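You operate a simulated robot arm through the tools that you are given. There is no shell and no other tool. Be economical: measure what you need, move in short steps, check, and stop when the job is done.

You are at the controls of a simulated robot arm. One attempt, no reset.

## Task
Add a dash of plant feed to the watering can and water the plant in the blue pot.
Fine: feed into the can, never neat on soil; stop when the soil is dark, saucer dry; stopper in, bottle back; can back; other plants get none. Set down upright: bottle, watering can.

It is judged by the outcome, as a careful person would: the job done as asked, and still so three seconds after it is handed in. It fails if anything else is knocked over, pushed out of place, dropped, spilled or broken. Lids that push on must go on centred and level and be pressed home; caps that screw on are set level and turned clockwise until they are tight.

## Robot
A 6-joint arm with a two-finger parallel gripper, fixed in place. Base frame: the origin is at the foot of the arm, x ahead of it, y to its left, z up; the work surface is at about z = 0.66. Lengths are in m, angles in rad, forces in N, time in s.
With the tool pointing down near the work surface it reaches from about 0.28 to 0.68 m from the base axis. Its first joint turns from -2.897 to 2.897 rad. Payload 4.1 kg.
Tool frame: the origin (TCP) lies between the finger pads and is the grasp point; the fingertips stand 0.023 m ahead of it; z points along the fingers, y is the line along which they close. Largest opening 0.094 m; finger width 0.038, thickness 0.01; the body of the gripper, 0.054 by 0.096 m, starts 0.039 m behind the TCP.
Orientation is told as [roll, pitch, yaw] about the base's x, y, z axes, in that order, counted from this pose: with the fingers straight down and closing along the base's y, the tool's x points along the base's -x, its y along +y and its z along -z.

## Interface
- The arm moves only by the tool play_rows. Its argument "targets" is a list of rows, each a list of 7 numbers: the shift along the tool's x, y, z in units of 20 mm (1.0 is 20 mm), then the turn, a rotation vector about the tool's x, y, z in units of 8 degrees (1.0 is 8 degrees), then the finger opening in cm, from 0 to 9.4. In form: [[x, y, z, wx, wy, wz, hand], ...]. A call has 1 to 10 rows; each row shifts and turns the commanded pose from where the row before left it, along the tool's axes as they then stand. A call with a number of a shift or a turn outside -1 to 1 is refused whole. A row lasts 0.2 s, in which the tool goes at most 0.05 m and 0.15 rad; a call with a longer step from one row to the next is refused whole, and so is a gripper value outside its range. Where a pose cannot be reached the arm comes as near as it can. A force on the tool above 40 N (or 10 N above the force at the start of the call, whichever is more), or a blocked arm, ends the call early, and 0.2 s more pass. Each finger travels about 0.045 m/s and halts on what it meets, pressing with about 34 N; the grip force reading is that of the motor and also rises with nothing between the fingers. The clock runs only during rows and for 0.2 s after the last one: add rows that do not move to give the fingers time. It gives the time, the measured TCP pose, the force on the tool (base axes), the opening and the grip force at its end, in the units of the frame above (readings bear some noise), with the torque about the TCP (base axes, N m) and any sound that the robot's microphone picked up.
- Cameras (640 x 400 px; columns grow to the right, rows downward): "scene" is fixed at [0.2194, 0.6502, 1.4952]; the picture's right is [-0.99, 0.13, 0.00], its down [0.12, 0.94, -0.33] and it looks along [-0.04, -0.33, -0.94] (base axes); focal length 340 px, centre (320, 200). "wrist" rides on the gripper at [0.086, 0.016, -0.075] in the tool frame; the picture's right is [-0.18, 0.98, 0.00], its down [-0.58, -0.11, -0.81] and it looks along [-0.79, -0.15, 0.59] (tool axes); focal length 243 px, centre (320, 200). There is no depth. A picture from a camera that has moved, and an enlarged one, comes with that camera's place and axes in the base frame and with its lens.
- capture(camera): a new picture of that camera. It takes no simulated time.
- raise_lower(by): slides the trunk up (or, below 0, down) by that many m; the arm rides with it, the base frame stays. It gives what a move gives, with no picture.
- zoom(camera, box): a new picture of the part [left, top, right, bottom] of that camera's present view, enlarged. It takes no simulated time.
- hand_in(): hands the job in; it is judged then, once.

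Go step by step. Nothing tells you positions but the pictures and the camera data: compare them with the known pose of the tool, close in by small moves and look again before you grip or let go. The budget is 120 turns and 76 pictures, counting those below and the enlarged ones. Unless the task says otherwise, let go and move clear before handing in, and close with one line.

The tools are called as name(argument=value, ...) on one line, values as JSON. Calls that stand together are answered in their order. play_rows: Moves the arm, as the interface text tells. Its arguments: {"type":"object","properties":{"targets":{"type":"array"}},"required":["targets"]} The other tools are called the same way: raise_lower (by) slides the trunk up or down; capture (camera) takes a picture; zoom (camera, box) takes an enlarged picture of a part of a camera's view; hand_in () hands the job in.

At the start:

```text
clock: 0.0
eef_pos: [0.2712, 0.3468, 1.0827]
ee_rot: [0.0, 0.0, 0.0]
contact_force: [0.2, -0.2, 0.6]
ft_torque: [0.03, 0.01, 0.04]
gripper_width: 0.094
gripper_force: 0.0
trunk travel left (down, up): [-0.475, 0.115]
```

scene: 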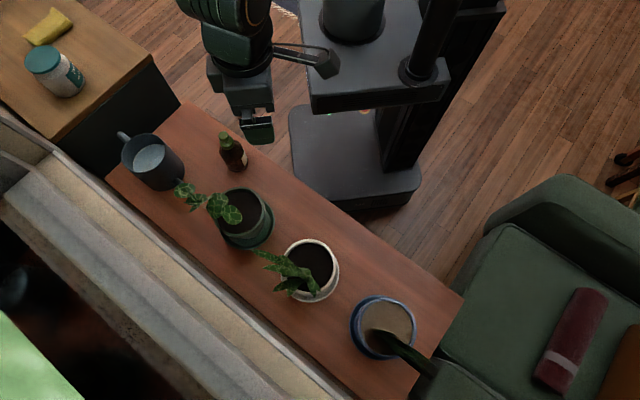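
wrist: 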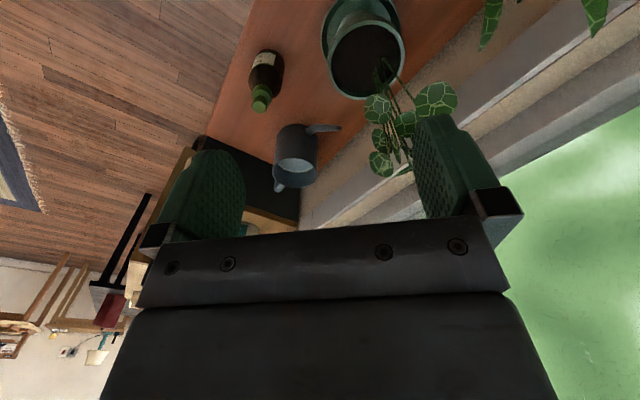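

I see a bench with the can (left), a brown bottle with a green stopper, three pots, the blue pot furthest right in the picture. I'll zoom to locate the details before moving.

zoom(camera="scene", box=[100, 100, 280, 212])

zoom(camera="scene", box=[320, 270, 480, 370])

zoom(camera="wrist", box=[200, 0, 440, 200])

```text
3.56 times, centred on (190, 156) of scene
camera zoom: at [0.2194, 0.6502, 1.4952], right [-0.99, 0.13, 0.0], down [0.12, 0.94, -0.33], along [-0.04, -0.33, -0.94], focal length 1210 px, centre (782, 356)
```

zoom: 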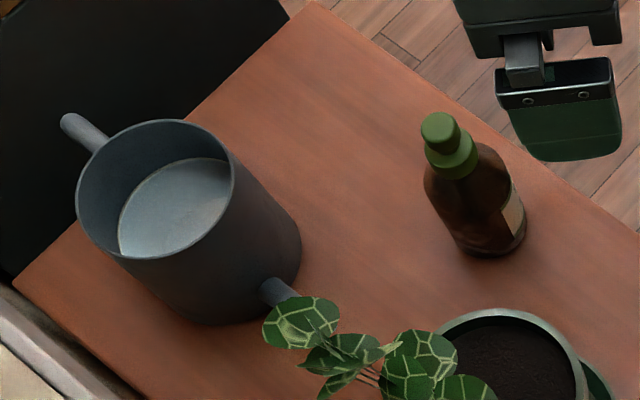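

```text
4.00 times, centred on (400, 320) of scene
camera zoom: at [0.2194, 0.6502, 1.4952], right [-0.99, 0.13, 0.0], down [0.12, 0.94, -0.33], along [-0.04, -0.33, -0.94], focal length 1362 px, centre (0, -280)
```

zoom: 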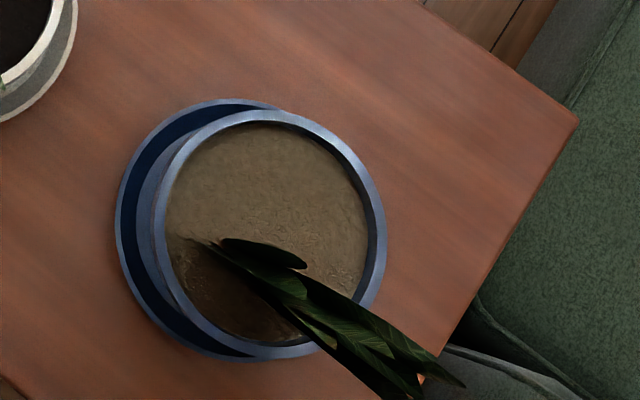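

```text
2.00 times, centred on (320, 100) of wrist
camera zoom: at [0.1855, 0.3648, 1.1579], right [0.18, 0.98, 0.0], down [0.58, -0.11, 0.81], along [0.79, -0.15, -0.59], focal length 485 px, centre (320, 400)
```

zoom: 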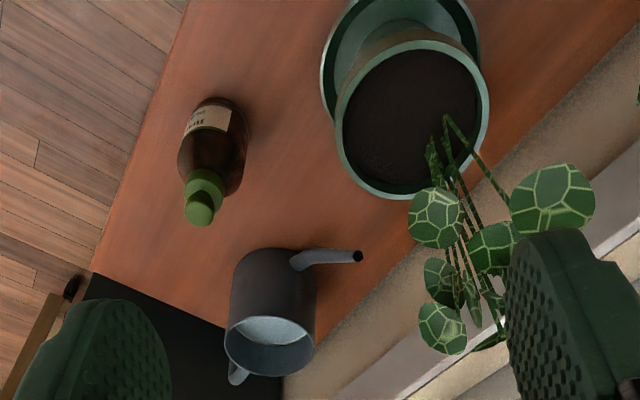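

The bottle stands at about (0.39, 0.23) and is about 0.146 tall. The can is at about (0.59, 0.23), with its handle pointing +x−y. I'll move above the bottle to look closer.

play_rows(targets=[[-0.95, -1, 0, 0, 0, 0, 9.4], [-0.95, -1, 0, 0, 0, 0, 9.4], [-0.95, -1, 0, 0, 0, 0, 9.4], [-0.95, -1, 0, 0, 0, 0, 9.4], [-0.95, -1, 0, 0, 0, 0, 9.4], [-0.95, -1, 0, 0, 0, 0, 9.4]])

raise_lower(by=-0.12)

capture(camera="wrist")

capture(camera="scene")

```text
clock: 1.4
eef_pos: [0.3838, 0.227, 1.0832]
ee_rot: [0.0, 0.001, 0.0]
contact_force: [0.3, 0.6, -0.7]
ft_torque: [-0.02, 0.03, 0.01]
gripper_width: 0.0939
gripper_force: 0.1
trunk travel left (down, up): [-0.475, 0.115]
```

```text
clock: 2.9
eef_pos: [0.3846, 0.2273, 0.9634]
ee_rot: [0.001, 0.0, 0.001]
contact_force: [0.5, 0.4, -0.2]
ft_torque: [0.01, 0.01, -0.01]
gripper_width: 0.0939
gripper_force: 0.0
trunk travel left (down, up): [-0.355, 0.235]
```

```text
70 pictures are left
camera wrist: at [0.2996, 0.2449, 1.0381], right [0.18, 0.98, 0.0], down [0.58, -0.11, 0.81], along [0.79, -0.15, -0.59], focal length 243 px, centre (320, 200)
```

wrist: 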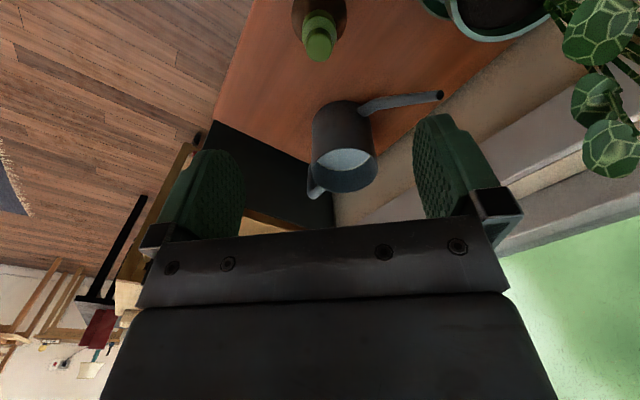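

```text
69 pictures are left
```

scene: 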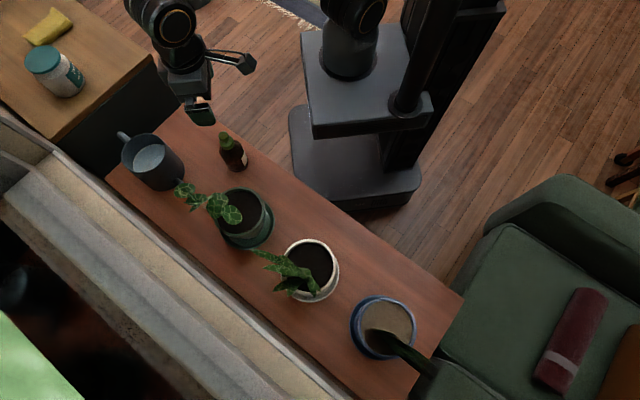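

zoom(camera="wrist", box=[270, 0, 398, 80])

zoom(camera="scene", box=[110, 110, 270, 210])

```text
5.00 times, centred on (334, 40) of wrist
camera zoom: at [0.2996, 0.2449, 1.0381], right [0.18, 0.98, 0.0], down [0.58, -0.11, 0.81], along [0.79, -0.15, -0.59], focal length 1213 px, centre (250, 1000)
```

zoom: 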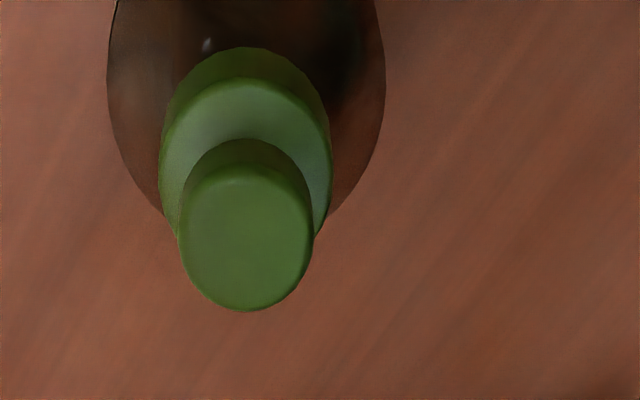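

```text
4.00 times, centred on (190, 160) of scene
camera zoom: at [0.2194, 0.6502, 1.4952], right [-0.99, 0.13, 0.0], down [0.12, 0.94, -0.33], along [-0.04, -0.33, -0.94], focal length 1362 px, centre (840, 360)
```

zoom: 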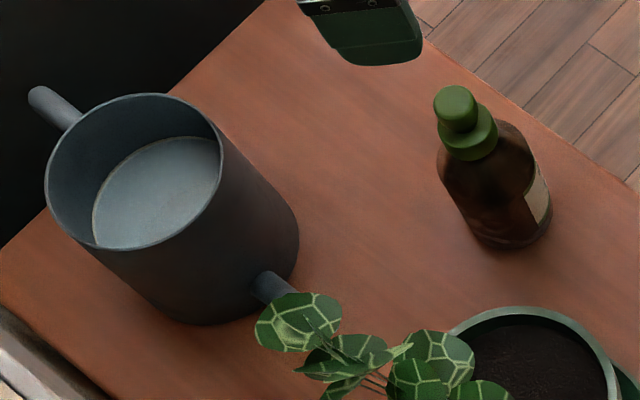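

The stopper's knob spans about z 0.78–0.81, with the bottle axis at (0.389, 0.228). I'll lower over it and check.

raise_lower(by=-0.11)

zoom(camera="scene", box=[140, 90, 300, 190])

capture(camera="wrist")

```text
clock: 4.3
eef_pos: [0.385, 0.2276, 0.855]
ee_rot: [-0.001, 0.0, 0.002]
contact_force: [0.4, -0.6, -0.6]
ft_torque: [0.02, -0.01, 0.02]
gripper_width: 0.0941
gripper_force: 0.1
trunk travel left (down, up): [-0.245, 0.345]
```

```text
4.00 times, centred on (220, 140) of scene
camera zoom: at [0.2194, 0.6502, 1.4952], right [-0.99, 0.13, 0.0], down [0.12, 0.94, -0.33], along [-0.04, -0.33, -0.94], focal length 1362 px, centre (720, 440)
```

zoom: 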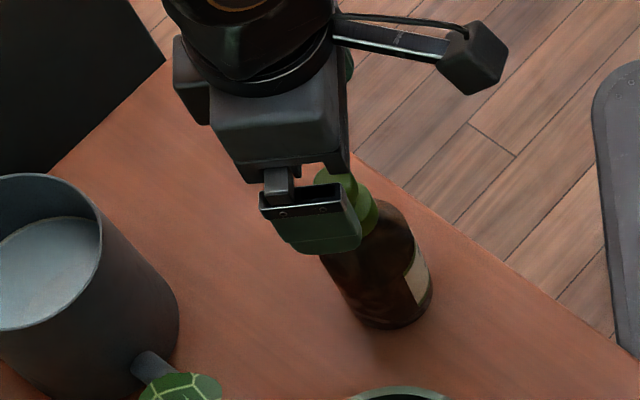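

```text
65 pictures are left
camera wrist: at [0.2997, 0.2449, 0.9281], right [0.18, 0.98, 0.0], down [0.58, -0.11, 0.81], along [0.79, -0.15, -0.59], focal length 243 px, centre (320, 200)
```

wrist: 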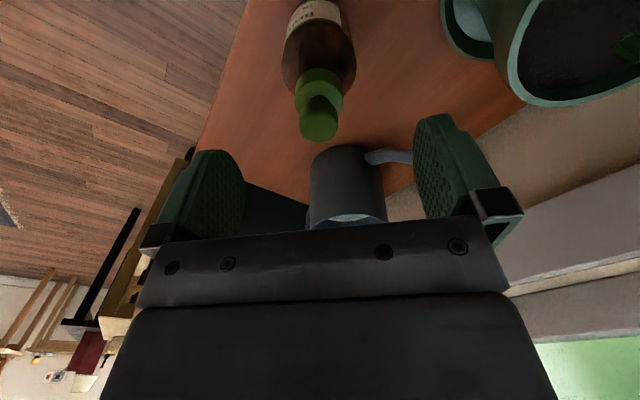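

play_rows(targets=[[-0.18, 0, 0.8, 0, 0, 0, 9.4], [0, 0, 0.8, 0, 0, 0, 9.4], [0, 0, 0.9, 0, 0, 0, 9.4], [0, 0, 0, 0, 0, 0, 9.4]])

capture(camera="wrist")

```text
clock: 5.3
eef_pos: [0.3889, 0.2281, 0.8046]
ee_rot: [0.0, 0.0, -0.001]
contact_force: [0.8, -0.3, 0.5]
ft_torque: [0.05, -0.01, -0.05]
gripper_width: 0.094
gripper_force: 0.1
trunk travel left (down, up): [-0.245, 0.345]
```

```text
64 pictures are left
camera wrist: at [0.3029, 0.2447, 0.8776], right [0.18, 0.98, 0.0], down [0.58, -0.11, 0.81], along [0.79, -0.15, -0.59], focal length 243 px, centre (320, 200)
```

wrist: 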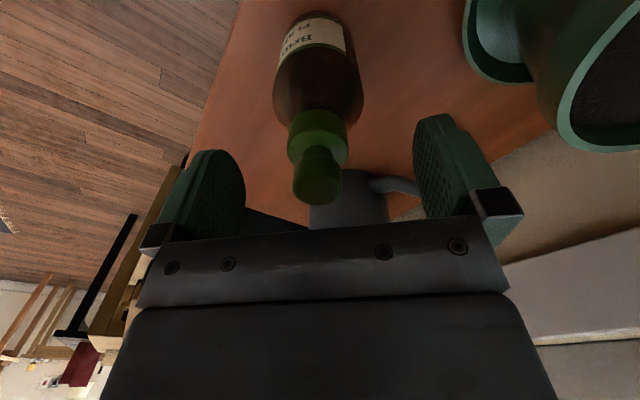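

play_rows(targets=[[0, 0, -0.2, 0, 0, 0, 9.4], [0, 0, 0, 0, 0, 0, 6], [0, 0, 0, 0, 0, 0, 4], [0, 0, 0, 0, 0, 0, 2], [0, 0, 0, 0, 0, 0, 1.5], [0, 0, 0, 0, 0, 0, 1.5], [0, 0, 0, 0, 0, 0, 1.5]])

zoom(camera="wrist", box=[220, 80, 420, 230])

```text
clock: 6.9
eef_pos: [0.3893, 0.2278, 0.8075]
ee_rot: [0.001, 0.0, 0.001]
contact_force: [0.4, 0.5, 0.1]
ft_torque: [0.0, -0.02, 0.0]
gripper_width: 0.0215
gripper_force: 34.0
trunk travel left (down, up): [-0.245, 0.345]
heard: snap
```

```text
2.67 times, centred on (320, 155) of wrist
camera zoom: at [0.3028, 0.2446, 0.8819], right [0.18, 0.98, 0.0], down [0.58, -0.11, 0.81], along [0.79, -0.15, -0.59], focal length 647 px, centre (320, 320)
```

zoom: 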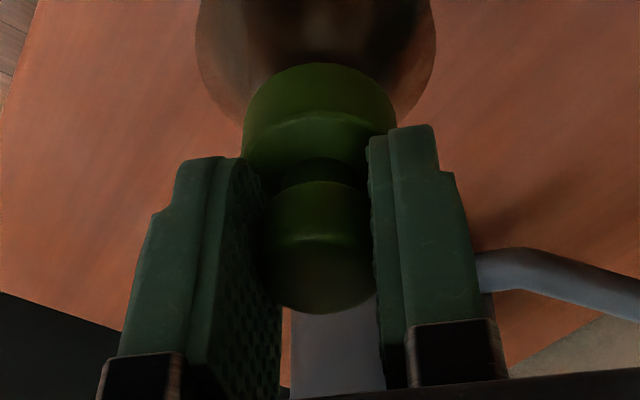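

The knob is gripped (21.5 mm). I'll pull straight up gently.

play_rows(targets=[[0, 0, -0.2, 0, 0, 0, 1.5], [0, 0, -0.2, 0, 0, 0, 1.5], [0, 0, -0.2, 0, 0, 0, 1.5], [0, 0, -0.2, 0, 0, 0, 1.5]])

zoom(camera="scene", box=[140, 90, 300, 190])

```text
clock: 7.9
eef_pos: [0.3867, 0.2273, 0.8242]
ee_rot: [-0.001, 0.0, 0.001]
contact_force: [0.3, -0.6, -0.9]
ft_torque: [0.0, 0.02, 0.0]
gripper_width: 0.0211
gripper_force: 34.0
trunk travel left (down, up): [-0.245, 0.345]
```

```text
4.00 times, centred on (220, 140) of scene
camera zoom: at [0.2194, 0.6502, 1.4952], right [-0.99, 0.13, 0.0], down [0.12, 0.94, -0.33], along [-0.04, -0.33, -0.94], focal length 1362 px, centre (720, 440)
```

zoom: 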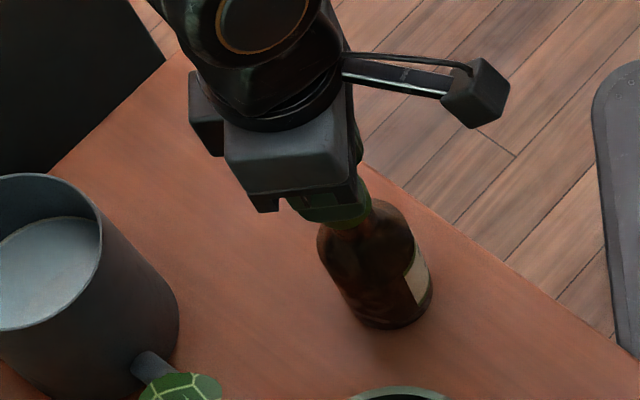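

play_rows(targets=[[0, 0, -0.5, 0, 0, 0, 1.5], [0, 0, -0.5, 0, 0, 0, 1.5], [0, 0, -0.5, 0, 0, 0, 1.5], [0, 0, -0.5, 0, 0, 0, 1.5], [0, 0, -0.5, 0, 0, 0, 1.5]])

zoom(camera="scene", box=[140, 90, 300, 190])

capture(camera="wrist")

```text
clock: 9.1
eef_pos: [0.3884, 0.2276, 0.8739]
ee_rot: [0.0, 0.0, -0.002]
contact_force: [-0.6, 0.1, -0.1]
ft_torque: [-0.05, -0.02, 0.0]
gripper_width: 0.0214
gripper_force: 33.6
trunk travel left (down, up): [-0.245, 0.345]
```

```text
4.00 times, centred on (220, 140) of scene
camera zoom: at [0.2194, 0.6502, 1.4952], right [-0.99, 0.13, 0.0], down [0.12, 0.94, -0.33], along [-0.04, -0.33, -0.94], focal length 1362 px, centre (720, 440)
```

zoom: 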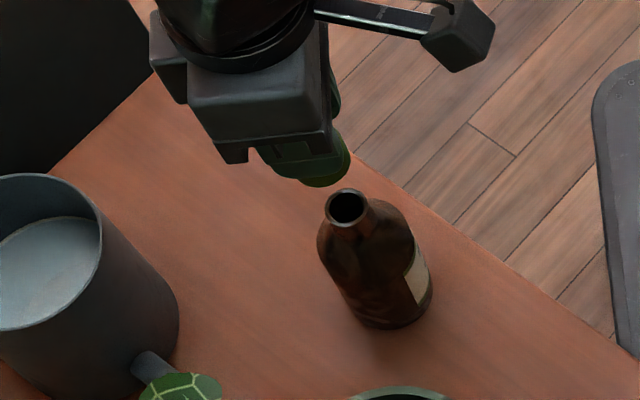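

```text
60 pictures are left
camera wrist: at [0.3029, 0.245, 0.9479], right [0.18, 0.98, 0.0], down [0.58, -0.11, 0.81], along [0.79, -0.15, -0.59], focal length 243 px, centre (320, 200)
```

wrist: 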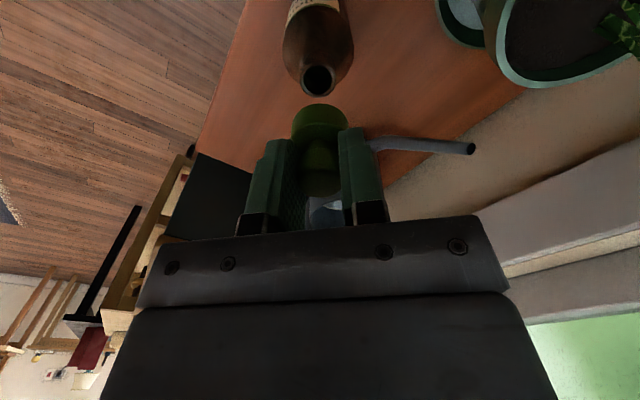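

The stopper is out and the bottle stayed put. I'll set it down upright on clear bench near (0.479, 0.12).

play_rows(targets=[[-0.755, -0.897, 0, 0, 0, 0, 1.5], [-0.755, -0.897, 0, 0, 0, 0, 1.5], [-0.755, -0.897, 0, 0, 0, 0, 1.5], [-0.755, -0.897, 0, 0, 0, 0, 1.5], [-0.755, -0.897, 0, 0, 0, 0, 1.5], [-0.755, -0.897, 0, 0, 0, 0, 1.5], [0, 0, 1, 0, 0, 0, 1.5], [0, 0, 1, 0, 0, 0, 1.5], [0, 0, 1, 0, 0, 0, 1.5], [0, 0, 1, 0, 0, 0, 1.5]])

play_rows(targets=[[0, 0, 1, 0, 0, 0, 1.5], [0, 0, 1, 0, 0, 0, 1.5], [0, 0, 1, 0, 0, 0, 1.5]])

zoom(camera="scene", box=[110, 70, 270, 170])

capture(camera="wrist")

```text
clock: 11.3
eef_pos: [0.479, 0.1203, 0.7941]
ee_rot: [-0.001, 0.0, 0.001]
contact_force: [-0.5, 0.2, 0.3]
ft_torque: [-0.01, -0.03, 0.01]
gripper_width: 0.0215
gripper_force: 33.7
trunk travel left (down, up): [-0.245, 0.345]
```

```text
clock: 12.1
eef_pos: [0.4786, 0.1205, 0.7342]
ee_rot: [0.0, 0.0, 0.001]
contact_force: [0.2, -1.2, -0.1]
ft_torque: [0.03, 0.02, 0.01]
gripper_width: 0.0215
gripper_force: 34.0
trunk travel left (down, up): [-0.245, 0.345]
```

```text
4.00 times, centred on (190, 120) of scene
camera zoom: at [0.2194, 0.6502, 1.4952], right [-0.99, 0.13, 0.0], down [0.12, 0.94, -0.33], along [-0.04, -0.33, -0.94], focal length 1362 px, centre (840, 520)
```

zoom: 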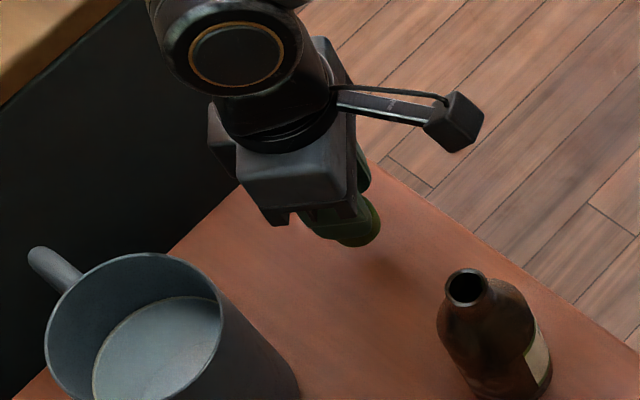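

```text
58 pictures are left
camera wrist: at [0.3943, 0.1371, 0.8088], right [0.18, 0.98, 0.0], down [0.58, -0.11, 0.81], along [0.79, -0.15, -0.59], focal length 243 px, centre (320, 200)
```

wrist: 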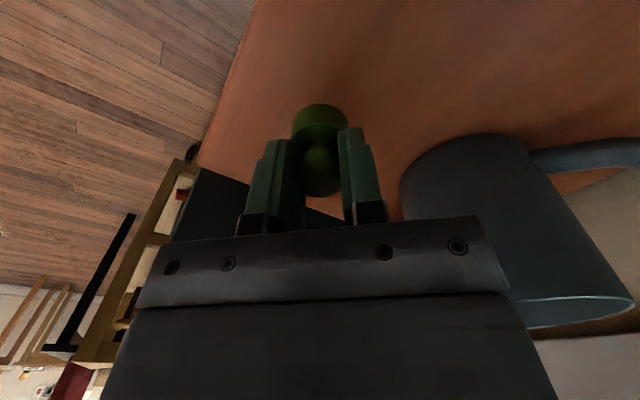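

Clear of everything. I'll creep down until it touches the bench.

play_rows(targets=[[0, 0, 0.5, 0, 0, 0, 1.5], [0, 0, 0.3, 0, 0, 0, 1.5], [0, 0, 0.2, 0, 0, 0, 1.5], [0, 0, 0.1, 0, 0, 0, 1.5], [0, 0, 0.1, 0, 0, 0, 1.5], [0, 0, 0.1, 0, 0, 0, 1.5]])

```text
clock: 13.5
eef_pos: [0.4797, 0.1202, 0.7081]
ee_rot: [0.0, 0.001, 0.0]
contact_force: [0.1, -0.3, -0.1]
ft_torque: [-0.01, 0.02, 0.0]
gripper_width: 0.0214
gripper_force: 34.1
trunk travel left (down, up): [-0.245, 0.345]
```

play_rows(targets=[[0, 0, 0.1, 0, 0, 0, 1.5], [0, 0, 0.1, 0, 0, 0, 1.5], [0, 0, 0.1, 0, 0, 0, 1.5], [0, 0, 0, 0, 0, 0, 1.5]])

zoom(camera="wrist", box=[220, 80, 420, 230])

```text
clock: 14.5
eef_pos: [0.4797, 0.12, 0.7016]
ee_rot: [0.001, -0.001, -0.001]
contact_force: [-0.3, 1.2, -0.5]
ft_torque: [0.01, 0.0, 0.02]
gripper_width: 0.0215
gripper_force: 33.9
trunk travel left (down, up): [-0.245, 0.345]
```

```text
2.67 times, centred on (320, 155) of wrist
camera zoom: at [0.3941, 0.1375, 0.776], right [0.18, 0.98, 0.0], down [0.58, -0.11, 0.81], along [0.79, -0.15, -0.59], focal length 647 px, centre (320, 320)
```

zoom: 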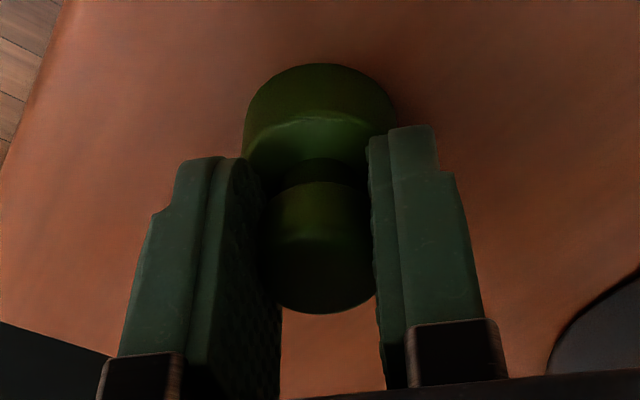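

play_rows(targets=[[0, 0, 0.08, 0, 0, 0, 1.5], [0, 0, 0.08, 0, 0, 0, 1.5], [0, 0, 0, 0, 0, 0, 1.5]])

play_rows(targets=[[0, 0, 0.07, 0, 0, 0, 1.5], [0, 0, 0.07, 0, 0, 0, 1.5], [0, 0, 0, 0, 0, 0, 1.5]])

```text
clock: 15.3
eef_pos: [0.4786, 0.1196, 0.6982]
ee_rot: [-0.001, 0.001, 0.0]
contact_force: [0.1, 1.1, -0.1]
ft_torque: [-0.02, 0.03, 0.0]
gripper_width: 0.0213
gripper_force: 34.2
trunk travel left (down, up): [-0.245, 0.345]
```

```text
clock: 16.1
eef_pos: [0.4796, 0.1213, 0.6951]
ee_rot: [0.0, -0.002, 0.001]
contact_force: [1.1, 0.8, 0.9]
ft_torque: [0.02, -0.01, -0.01]
gripper_width: 0.0213
gripper_force: 33.9
trunk travel left (down, up): [-0.245, 0.345]
```

play_rows(targets=[[0, 0, 0.06, 0, 0, 0, 1.5], [0, 0, 0.06, 0, 0, 0, 1.5], [0, 0, 0, 0, 0, 0, 1.5]])

zoom(camera="scene", box=[150, 80, 246, 140])

```text
clock: 16.9
eef_pos: [0.4802, 0.1207, 0.6927]
ee_rot: [0.001, 0.0, 0.001]
contact_force: [-0.1, 0.0, -0.7]
ft_torque: [-0.02, -0.01, -0.04]
gripper_width: 0.0215
gripper_force: 34.0
trunk travel left (down, up): [-0.245, 0.345]
```

```text
6.67 times, centred on (198, 110) of scene
camera zoom: at [0.2194, 0.6502, 1.4952], right [-0.99, 0.13, 0.0], down [0.12, 0.94, -0.33], along [-0.04, -0.33, -0.94], focal length 2269 px, centre (1133, 800)
```

zoom: 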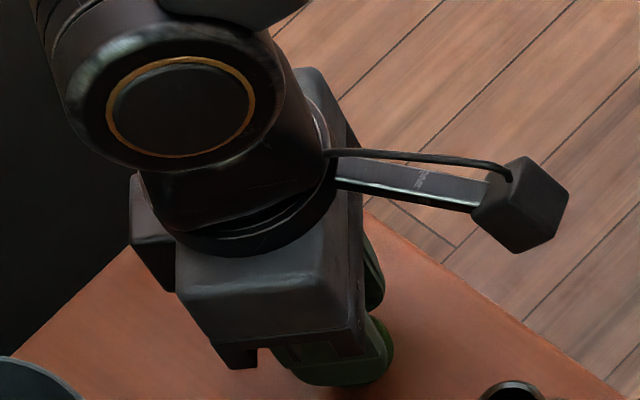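

play_rows(targets=[[0, 0, 0.06, 0, 0, 0, 1.5], [0, 0, 0.06, 0, 0, 0, 1.5], [0, 0, 0, 0, 0, 0, 1.5]])

play_rows(targets=[[0, 0, 0.05, 0, 0, 0, 1.5], [0, 0, 0.05, 0, 0, 0, 1.5], [0, 0, 0, 0, 0, 0, 1.5]])

zoom(camera="wrist", box=[220, 80, 420, 230])

```text
clock: 17.7
eef_pos: [0.4799, 0.1211, 0.6895]
ee_rot: [0.0, -0.001, 0.0]
contact_force: [0.7, 0.1, -0.7]
ft_torque: [-0.01, 0.01, -0.01]
gripper_width: 0.0213
gripper_force: 34.0
trunk travel left (down, up): [-0.245, 0.345]
```

```text
clock: 18.5
eef_pos: [0.4789, 0.1205, 0.6898]
ee_rot: [0.001, 0.0, 0.0]
contact_force: [0.2, -0.7, 2.1]
ft_torque: [-0.02, 0.01, -0.03]
gripper_width: 0.0214
gripper_force: 33.8
trunk travel left (down, up): [-0.245, 0.345]
```

```text
2.67 times, centred on (320, 155) of wrist
camera zoom: at [0.3937, 0.1374, 0.7636], right [0.18, 0.98, 0.0], down [0.58, -0.11, 0.81], along [0.79, -0.15, -0.59], focal length 647 px, centre (320, 320)
```

zoom: 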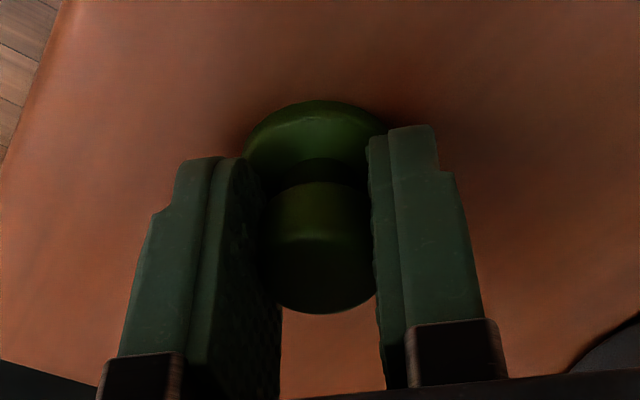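

The stopper is touching down (force 2 N, z stalled). I'll release it gently and back off upward.

play_rows(targets=[[0, 0, 0, 0, 0, 0, 3], [0, 0, 0, 0, 0, 0, 4.5], [0, 0, 0, 0, 0, 0, 6], [0, 0, 0, 0, 0, 0, 6], [0, 0, -0.5, 0, 0, 0, 6], [0, 0, -1, 0, 0, 0, 6], [0, 0, -1, 0, 0, 0, 6], [0, 0, -1, 0, 0, 0, 6]])

capture(camera="wrist")

```text
clock: 20.3
eef_pos: [0.4796, 0.1193, 0.7596]
ee_rot: [-0.001, 0.0, 0.001]
contact_force: [-1.1, -0.1, 0.1]
ft_torque: [-0.01, 0.02, 0.0]
gripper_width: 0.0599
gripper_force: 0.0
trunk travel left (down, up): [-0.245, 0.345]
```

```text
54 pictures are left
camera wrist: at [0.3938, 0.1372, 0.8337], right [0.18, 0.98, 0.0], down [0.58, -0.11, 0.81], along [0.79, -0.15, -0.59], focal length 243 px, centre (320, 200)
```

wrist: 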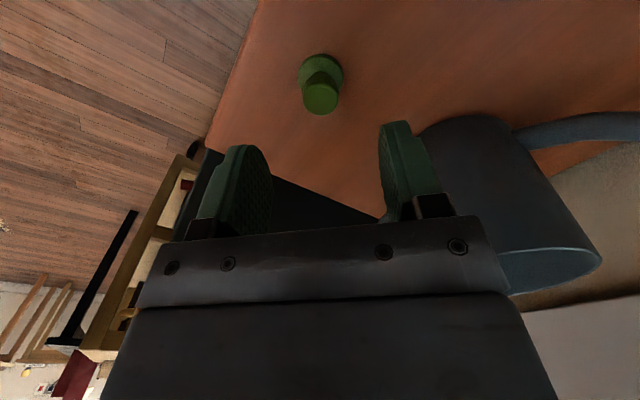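

The stopper stands upright at (0.479, 0.120). I'll rise, retreat toward the base, and turn the tool to nearly horizontal so I can grip the bottle's body from the robot side.

play_rows(targets=[[0, 0, -0.9, 0, 0, 0, 9.4], [0.9, 0, -0.9, 0, 0, 0, 9.4], [0.9, 0, -0.9, 0, 0, 0, 9.4], [0.9, 0, -0.9, 0, 0, 0, 9.4], [0.9, 0.2, -0.9, 0, 0, 0, 9.4], [0.9, 0.2, -0.9, 0, 0, 0, 9.4], [0.9, 0.2, -0.9, 0, 0, 0, 9.4], [0.9, 0.2, -0.9, 0, 0, 0, 9.4], [0.9, 0.2, 0, 0, 0, 0, 9.4]])

play_rows(targets=[[0, 0, 0, 0, 0, -0.95, 9.4], [0, 0, 0, 0, 0, -0.95, 9.4], [0, 0, 0, 0, 0, -0.95, 9.4], [0, 0, 0, 0, 0, -0.95, 9.4], [0, 0, 0, 0, 0, -0.95, 9.4], [0, 0, 0, 0, 0, -0.95, 9.4]])

play_rows(targets=[[0, 0, 0, 0, -0.95, 0, 9.4], [0, 0, 0, 0, -0.95, 0, 9.4], [0, 0, 0, 0, -0.95, 0, 9.4], [0, 0, 0, 0, -0.95, 0, 9.4], [0, 0, 0, 0, -0.95, 0, 9.4], [0, 0, 0, 0, -0.95, 0, 9.4], [0, 0, 0, 0, -0.95, 0, 9.4], [0, 0, 0, 0, -0.95, 0, 9.4], [0, 0, 0, 0, -0.9, 0, 9.4]])

capture(camera="scene")

```text
clock: 22.3
eef_pos: [0.3352, 0.1394, 0.9032]
ee_rot: [0.0, 0.0, 0.0]
contact_force: [0.4, -0.9, -0.6]
ft_torque: [-0.03, 0.01, -0.02]
gripper_width: 0.094
gripper_force: 0.0
trunk travel left (down, up): [-0.245, 0.345]
```

```text
clock: 23.7
eef_pos: [0.3353, 0.1403, 0.9025]
ee_rot: [0.0, 0.0, 0.799]
contact_force: [-1.0, -0.5, 0.0]
ft_torque: [0.0, 0.01, 0.01]
gripper_width: 0.0942
gripper_force: 0.0
trunk travel left (down, up): [-0.245, 0.345]
```

```text
clock: 25.7
eef_pos: [0.3612, 0.1466, 0.9115]
ee_rot: [0.069, -1.148, 0.741]
contact_force: [1.0, 0.1, 0.5]
ft_torque: [0.02, -0.01, 0.03]
gripper_width: 0.0938
gripper_force: 0.0
out of reach, approached as far as the arm can: row 8, 9
trunk travel left (down, up): [-0.245, 0.345]
```

```text
53 pictures are left
```

scene: 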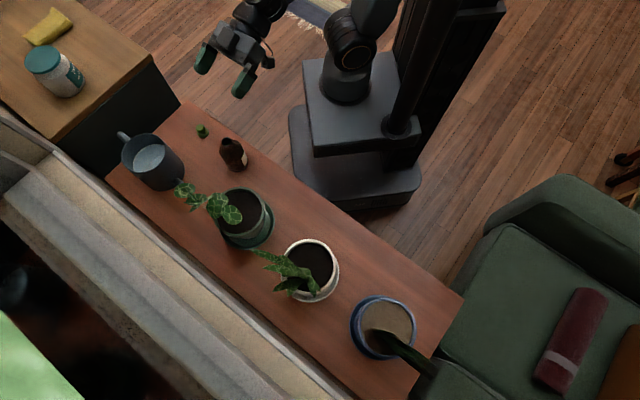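

play_rows(targets=[[-0.342, 0.228, 0.857, 0, 0, 0, 9.4], [-0.342, 0.228, 0.857, 0, 0, 0, 9.4], [-0.342, 0.228, 0.857, 0, 0, 0, 9.4], [-0.342, 0.228, 0.857, 0, 0, 0, 9.4], [-0.342, 0.228, 0.857, 0, 0, 0, 9.4], [0, 0, 0, 0, 0, 0, 9.4]])

zoom(camera="scene", box=[140, 70, 300, 170])

```text
clock: 27.1
eef_pos: [0.4058, 0.2264, 0.9252]
ee_rot: [-0.002, -1.187, 0.797]
contact_force: [-0.4, -0.8, 0.4]
ft_torque: [0.02, 0.01, 0.0]
gripper_width: 0.0937
gripper_force: 0.0
trunk travel left (down, up): [-0.245, 0.345]
```

```text
4.00 times, centred on (220, 120) of scene
camera zoom: at [0.2194, 0.6502, 1.4952], right [-0.99, 0.13, 0.0], down [0.12, 0.94, -0.33], along [-0.04, -0.33, -0.94], focal length 1362 px, centre (720, 520)
```

zoom: 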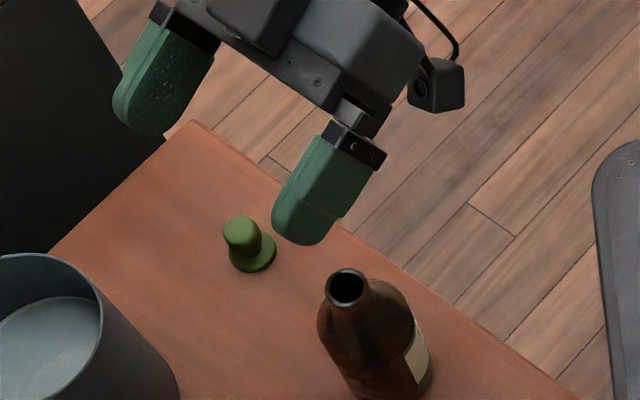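

play_rows(targets=[[0.305, 0.665, -0.76, 0, 0, 0, 9.4], [0, 0, 0, 0, 0, 0, 9.4]])

raise_lower(by=-0.11)

zoom(camera="scene", box=[140, 80, 300, 180])

```text
clock: 27.7
eef_pos: [0.3856, 0.2242, 0.9248]
ee_rot: [-0.002, -1.186, 0.797]
contact_force: [-0.7, 0.1, 0.2]
ft_torque: [-0.02, 0.03, -0.01]
gripper_width: 0.0937
gripper_force: 0.2
trunk travel left (down, up): [-0.245, 0.345]
```

```text
clock: 29.1
eef_pos: [0.3847, 0.2243, 0.815]
ee_rot: [0.0, -1.187, 0.794]
contact_force: [0.0, 0.2, 0.8]
ft_torque: [-0.03, 0.03, -0.02]
gripper_width: 0.094
gripper_force: 0.0
trunk travel left (down, up): [-0.135, 0.455]
```

```text
4.00 times, centred on (220, 130) of scene
camera zoom: at [0.2194, 0.6502, 1.4952], right [-0.99, 0.13, 0.0], down [0.12, 0.94, -0.33], along [-0.04, -0.33, -0.94], focal length 1362 px, centre (720, 480)
```

zoom: 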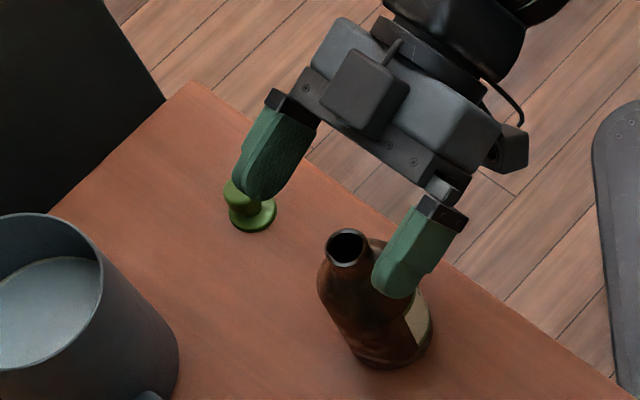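

raise_lower(by=-0.06)

zoom(camera="scene", box=[140, 80, 300, 180])

capture(camera="wrist")

```text
clock: 30.1
eef_pos: [0.3848, 0.2236, 0.7547]
ee_rot: [0.0, -1.186, 0.798]
contact_force: [0.7, -0.8, 0.2]
ft_torque: [0.0, -0.01, 0.0]
gripper_width: 0.0938
gripper_force: 0.2
trunk travel left (down, up): [-0.075, 0.515]
```

```text
4.00 times, centred on (220, 130) of scene
camera zoom: at [0.2194, 0.6502, 1.4952], right [-0.99, 0.13, 0.0], down [0.12, 0.94, -0.33], along [-0.04, -0.33, -0.94], focal length 1362 px, centre (720, 480)
```

zoom: 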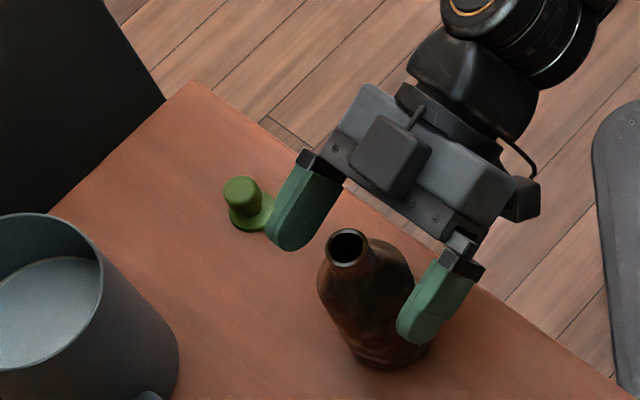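

```text
49 pictures are left
camera wrist: at [0.3034, 0.1634, 0.7028], right [-0.65, 0.74, 0.17], down [-0.29, -0.45, 0.84], along [0.7, 0.5, 0.51], focal length 243 px, centre (320, 200)
```

wrist: 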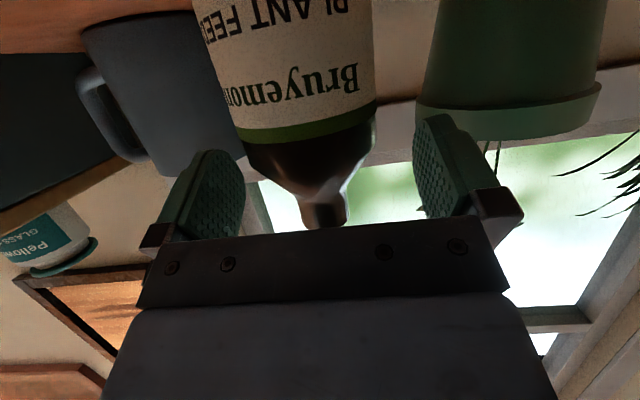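

raise_lower(by=-0.04)

zoom(camera="scene", box=[140, 80, 300, 180])

```text
clock: 31.0
eef_pos: [0.3836, 0.223, 0.715]
ee_rot: [0.001, -1.186, 0.796]
contact_force: [0.2, -0.2, 0.2]
ft_torque: [0.0, -0.01, -0.02]
gripper_width: 0.0941
gripper_force: 0.1
trunk travel left (down, up): [-0.035, 0.555]
```

```text
4.00 times, centred on (220, 130) of scene
camera zoom: at [0.2194, 0.6502, 1.4952], right [-0.99, 0.13, 0.0], down [0.12, 0.94, -0.33], along [-0.04, -0.33, -0.94], focal length 1362 px, centre (720, 480)
```

zoom: 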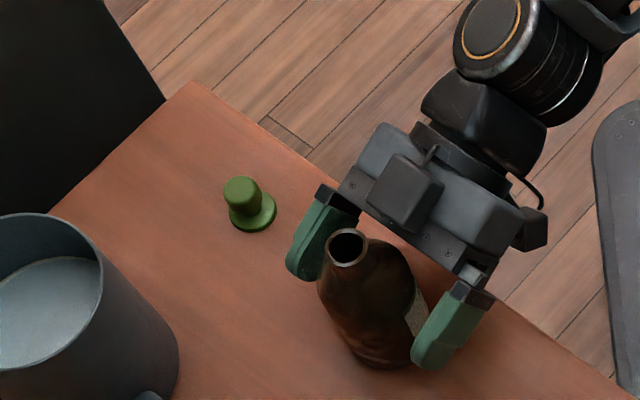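

The bottle is centred between the fingers, so I'll close on the body.

play_rows(targets=[[0, 0, 0, 0, 0, 0, 8], [0, 0, 0, 0, 0, 0, 7], [0, 0, 0, 0, 0, 0, 6], [0, 0, 0, 0, 0, 0, 5.2], [0, 0, 0, 0, 0, 0, 5.2], [0, 0, 0, 0, 0, 0, 5.2]])

raise_lower(by=0.16)

zoom(camera="scene", box=[140, 80, 300, 180])

```text
clock: 32.4
eef_pos: [0.3852, 0.2239, 0.7146]
ee_rot: [0.0, -1.188, 0.796]
contact_force: [0.3, -0.1, 0.6]
ft_torque: [0.09, 0.03, -0.05]
gripper_width: 0.0566
gripper_force: 34.0
trunk travel left (down, up): [-0.035, 0.555]
```

```text
clock: 34.2
eef_pos: [0.3855, 0.2245, 0.8743]
ee_rot: [0.001, -1.187, 0.796]
contact_force: [0.9, 0.6, -3.6]
ft_torque: [-0.03, -0.01, -0.01]
gripper_width: 0.0569
gripper_force: 34.2
trunk travel left (down, up): [-0.195, 0.395]
```

```text
4.00 times, centred on (220, 130) of scene
camera zoom: at [0.2194, 0.6502, 1.4952], right [-0.99, 0.13, 0.0], down [0.12, 0.94, -0.33], along [-0.04, -0.33, -0.94], focal length 1362 px, centre (720, 480)
```

zoom: 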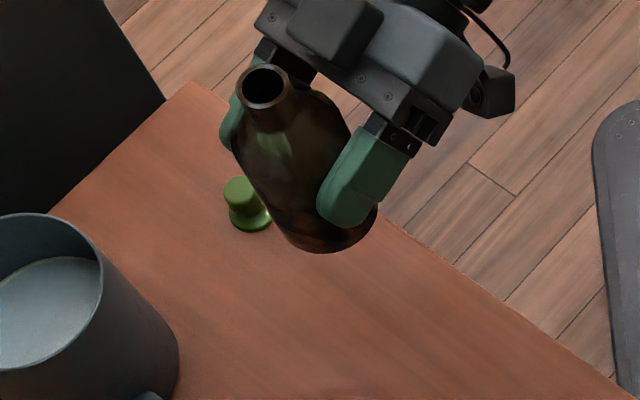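

The bottle is held upright, weighing about 0.37 kg. I'll carry it beside and above the can, so the mouth comes over the can when it's tipped.

play_rows(targets=[[-0.332, -0.544, 0.831, 0, 0, 0, 5.2], [-0.332, -0.544, 0.831, 0, 0, 0, 5.2], [-0.332, -0.544, 0.831, 0, 0, 0, 5.2], [-0.332, -0.544, 0.831, 0, 0, 0, 5.2], [-0.332, -0.544, 0.831, 0, 0, 0, 5.2], [-0.332, -0.544, 0.831, 0, 0, 0, 5.2], [-0.332, -0.544, 0.831, 0, 0, 0, 5.2], [0, 0, 0, 0, 0, 0, 5.2]])

capture(camera="scene")

```text
clock: 36.0
eef_pos: [0.527, 0.26, 0.8737]
ee_rot: [0.001, -1.189, 0.796]
contact_force: [-0.4, -0.2, -3.3]
ft_torque: [-0.02, -0.02, 0.02]
gripper_width: 0.0567
gripper_force: 33.5
trunk travel left (down, up): [-0.195, 0.395]
```

```text
46 pictures are left
```

scene: 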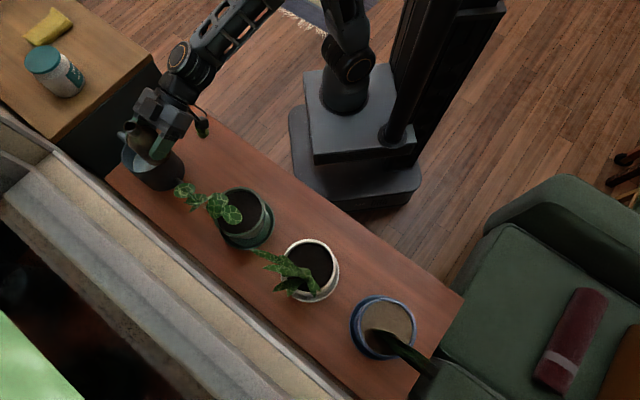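

play_rows(targets=[[0, 0, 0, -0.371, 0, 0.928, 5.2], [0, 0, 0, -0.371, 0, 0.928, 5.2], [0, 0, 0, -0.371, 0, 0.928, 5.2], [0, 0, 0, -0.371, 0, 0.928, 5.2], [0, 0, 0, -0.371, 0, 0.928, 5.2], [0, 0, 0, -0.371, 0, 0.928, 5.2]])

zoom(camera="scene", box=[80, 90, 240, 190])

capture(camera="wrist")

```text
clock: 37.4
eef_pos: [0.527, 0.2607, 0.8738]
ee_rot: [1.245, -0.667, -0.279]
contact_force: [0.3, -0.4, -2.9]
ft_torque: [-0.03, 0.01, 0.0]
gripper_width: 0.0568
gripper_force: 33.8
trunk travel left (down, up): [-0.195, 0.395]
```

```text
4.00 times, centred on (160, 140) of scene
camera zoom: at [0.2194, 0.6502, 1.4952], right [-0.99, 0.13, 0.0], down [0.12, 0.94, -0.33], along [-0.04, -0.33, -0.94], focal length 1362 px, centre (960, 440)
```

zoom: 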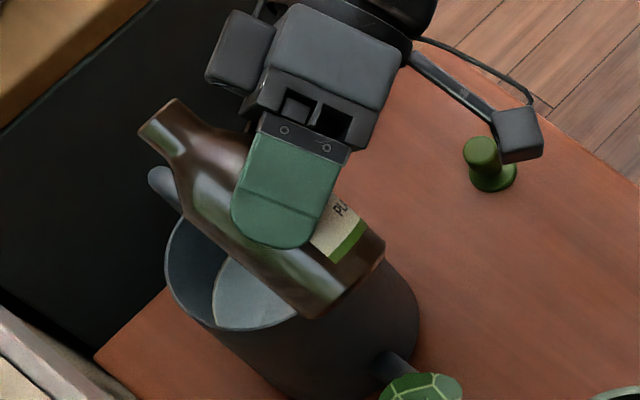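

```text
44 pictures are left
camera wrist: at [0.4214, 0.2232, 0.8518], right [-0.33, 0.42, 0.85], down [0.13, -0.87, 0.48], along [0.94, 0.27, 0.23], focal length 243 px, centre (320, 200)
```

wrist: 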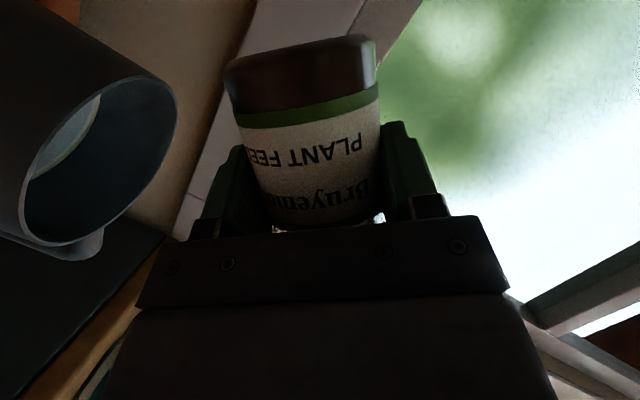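

play_rows(targets=[[0, 0, 0, -0.371, 0, 0.928, 5.2], [0, 0, 0, -0.371, 0, 0.928, 5.2], [0, 0, 0, 0, 0, 0, 5.2]])

zoom(camera="scene", box=[80, 90, 240, 190])

```text
clock: 38.2
eef_pos: [0.5274, 0.2591, 0.8753]
ee_rot: [1.39, -0.417, -0.354]
contact_force: [0.1, -0.8, -2.8]
ft_torque: [-0.03, -0.01, 0.02]
gripper_width: 0.0565
gripper_force: 34.1
trunk travel left (down, up): [-0.195, 0.395]
```

```text
4.00 times, centred on (160, 140) of scene
camera zoom: at [0.2194, 0.6502, 1.4952], right [-0.99, 0.13, 0.0], down [0.12, 0.94, -0.33], along [-0.04, -0.33, -0.94], focal length 1362 px, centre (960, 440)
```

zoom: 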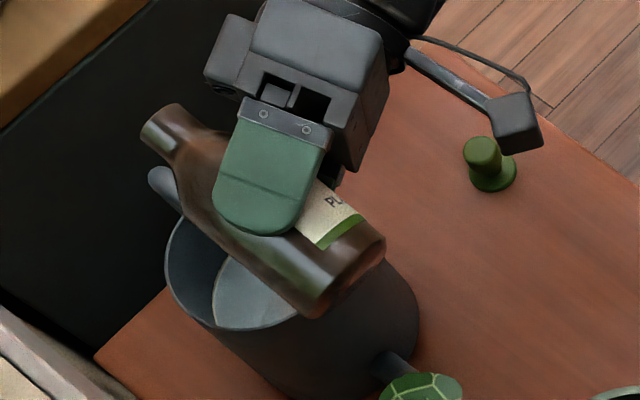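

play_rows(targets=[[0, 0, 0, -0.371, 0, 0.928, 5.2], [0, 0, 0, 0, 0, 0, 5.2], [0, 0, 0, 0, 0, 0, 5.2]])

play_rows(targets=[[0, 0, 0, -0.371, 0, 0.928, 5.2], [0, 0, 0, 0, 0, 0, 5.2]])

zoom(camera="scene", box=[80, 90, 240, 190])

```text
clock: 39.0
eef_pos: [0.5279, 0.2594, 0.8739]
ee_rot: [1.446, -0.289, -0.374]
contact_force: [-0.5, 0.6, -2.8]
ft_torque: [0.0, 0.06, 0.02]
gripper_width: 0.0565
gripper_force: 34.3
trunk travel left (down, up): [-0.195, 0.395]
```

```text
clock: 39.6
eef_pos: [0.5269, 0.2587, 0.8744]
ee_rot: [1.504, -0.161, -0.389]
contact_force: [0.0, 0.2, -3.2]
ft_torque: [0.0, 0.01, -0.03]
gripper_width: 0.0568
gripper_force: 34.1
trunk travel left (down, up): [-0.195, 0.395]
```

```text
4.00 times, centred on (160, 140) of scene
camera zoom: at [0.2194, 0.6502, 1.4952], right [-0.99, 0.13, 0.0], down [0.12, 0.94, -0.33], along [-0.04, -0.33, -0.94], focal length 1362 px, centre (960, 440)
```

zoom: 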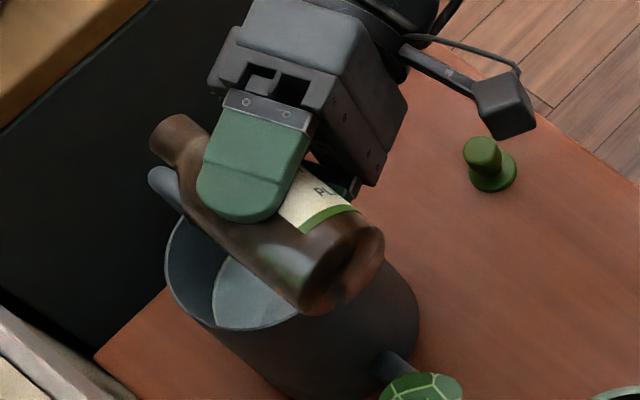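

play_rows(targets=[[0, 0, 0, -0.371, 0, 0.928, 5.2], [0, 0, 0, 0, 0, 0, 5.2], [0, 0, 0, 0, 0, 0, 5.2]])

zoom(camera="scene", box=[80, 90, 240, 190])

```text
clock: 40.4
eef_pos: [0.5278, 0.2599, 0.8734]
ee_rot: [1.552, -0.033, -0.394]
contact_force: [0.0, 0.3, -2.8]
ft_torque: [-0.01, 0.0, -0.01]
gripper_width: 0.0565
gripper_force: 34.2
trunk travel left (down, up): [-0.195, 0.395]
```

```text
4.00 times, centred on (160, 140) of scene
camera zoom: at [0.2194, 0.6502, 1.4952], right [-0.99, 0.13, 0.0], down [0.12, 0.94, -0.33], along [-0.04, -0.33, -0.94], focal length 1362 px, centre (960, 440)
```

zoom: 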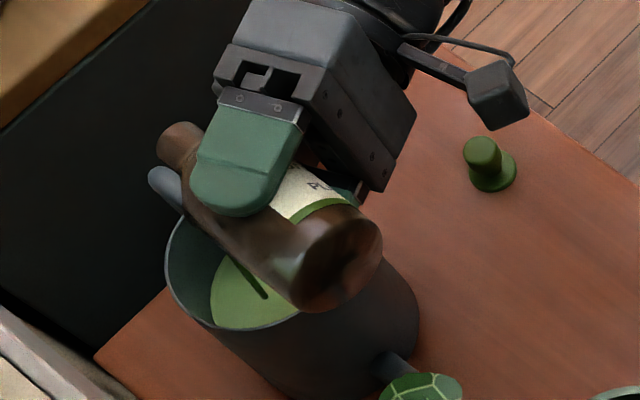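

The can's water has turned green, so the dash is in. I'll tilt the bottle back upright now.

play_rows(targets=[[0, 0, 0, 0.371, 0, -0.928, 5.2], [0, 0, 0, 0.371, 0, -0.928, 5.2], [0, 0, 0, 0.371, 0, -0.928, 5.2], [0, 0, 0, 0.371, 0, -0.928, 5.2], [0, 0, 0, 0.371, 0, -0.928, 5.2], [0, 0, 0, 0.371, 0, -0.928, 5.2], [0, 0, 0, 0.371, 0, -0.928, 5.2], [0, 0, 0, 0.371, 0, -0.928, 5.2], [0, 0, 0, 0.371, 0, -0.928, 5.2], [0, 0, 0, 0.371, 0, -0.928, 5.2]])

play_rows(targets=[[0, 0, 0, 0.371, 0, -0.928, 5.2], [0, 0, 0, 0, 0, 0, 5.2]])

zoom(camera="scene", box=[80, 90, 240, 190])

```text
clock: 42.6
eef_pos: [0.5265, 0.2599, 0.8734]
ee_rot: [0.351, -1.165, 0.471]
contact_force: [0.3, 0.3, -3.2]
ft_torque: [-0.04, -0.01, -0.02]
gripper_width: 0.0565
gripper_force: 34.0
trunk travel left (down, up): [-0.195, 0.395]
```

```text
clock: 43.2
eef_pos: [0.5283, 0.2608, 0.8743]
ee_rot: [-0.003, -1.186, 0.8]
contact_force: [0.3, -0.5, -3.1]
ft_torque: [-0.01, 0.01, -0.01]
gripper_width: 0.0567
gripper_force: 34.3
trunk travel left (down, up): [-0.195, 0.395]
```

```text
4.00 times, centred on (160, 140) of scene
camera zoom: at [0.2194, 0.6502, 1.4952], right [-0.99, 0.13, 0.0], down [0.12, 0.94, -0.33], along [-0.04, -0.33, -0.94], focal length 1362 px, centre (960, 440)
```

zoom: 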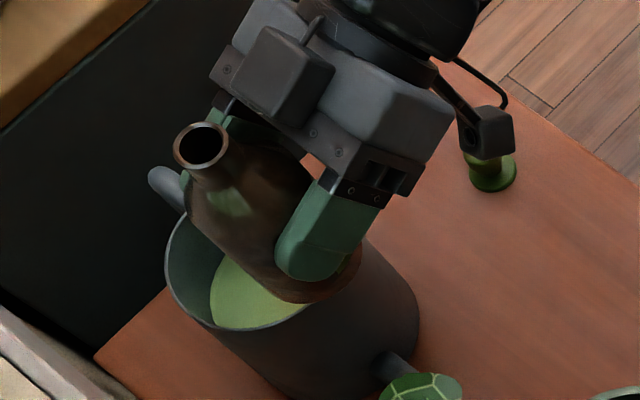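

Nothing was spilled. I'll take the bottle back to its spot along the reverse path.

play_rows(targets=[[0.332, 0.544, -0.831, 0, 0, 0, 5.2], [0.332, 0.544, -0.831, 0, 0, 0, 5.2], [0.332, 0.544, -0.831, 0, 0, 0, 5.2], [0.332, 0.544, -0.831, 0, 0, 0, 5.2], [0.332, 0.544, -0.831, 0, 0, 0, 5.2], [0.332, 0.544, -0.831, 0, 0, 0, 5.2], [0.332, 0.544, -0.831, 0, 0, 0, 5.2], [0, 0, 0, 0, 0, 0, 5.2]])

raise_lower(by=-0.155)

```text
clock: 45.0
eef_pos: [0.3845, 0.2244, 0.8748]
ee_rot: [0.0, -1.188, 0.796]
contact_force: [-0.1, 0.3, -3.3]
ft_torque: [-0.04, 0.0, -0.02]
gripper_width: 0.0564
gripper_force: 34.0
trunk travel left (down, up): [-0.195, 0.395]
```

```text
clock: 46.8
eef_pos: [0.3857, 0.2246, 0.7204]
ee_rot: [0.0, -1.188, 0.797]
contact_force: [0.1, -0.5, -3.0]
ft_torque: [-0.01, 0.02, -0.05]
gripper_width: 0.0566
gripper_force: 34.4
trunk travel left (down, up): [-0.04, 0.55]
```

raise_lower(by=-0.004)

raise_lower(by=-0.0012)

```text
clock: 47.3
eef_pos: [0.386, 0.2243, 0.7156]
ee_rot: [0.0, -1.187, 0.796]
contact_force: [-0.2, -0.6, -2.2]
ft_torque: [-0.02, 0.02, -0.02]
gripper_width: 0.0564
gripper_force: 34.2
trunk travel left (down, up): [-0.036, 0.554]
```

```text
clock: 47.8
eef_pos: [0.3869, 0.2237, 0.716]
ee_rot: [0.0, -1.188, 0.797]
contact_force: [0.1, -0.1, 2.7]
ft_torque: [0.01, 0.1, 0.0]
gripper_width: 0.0563
gripper_force: 34.0
trunk travel left (down, up): [-0.035, 0.555]
```

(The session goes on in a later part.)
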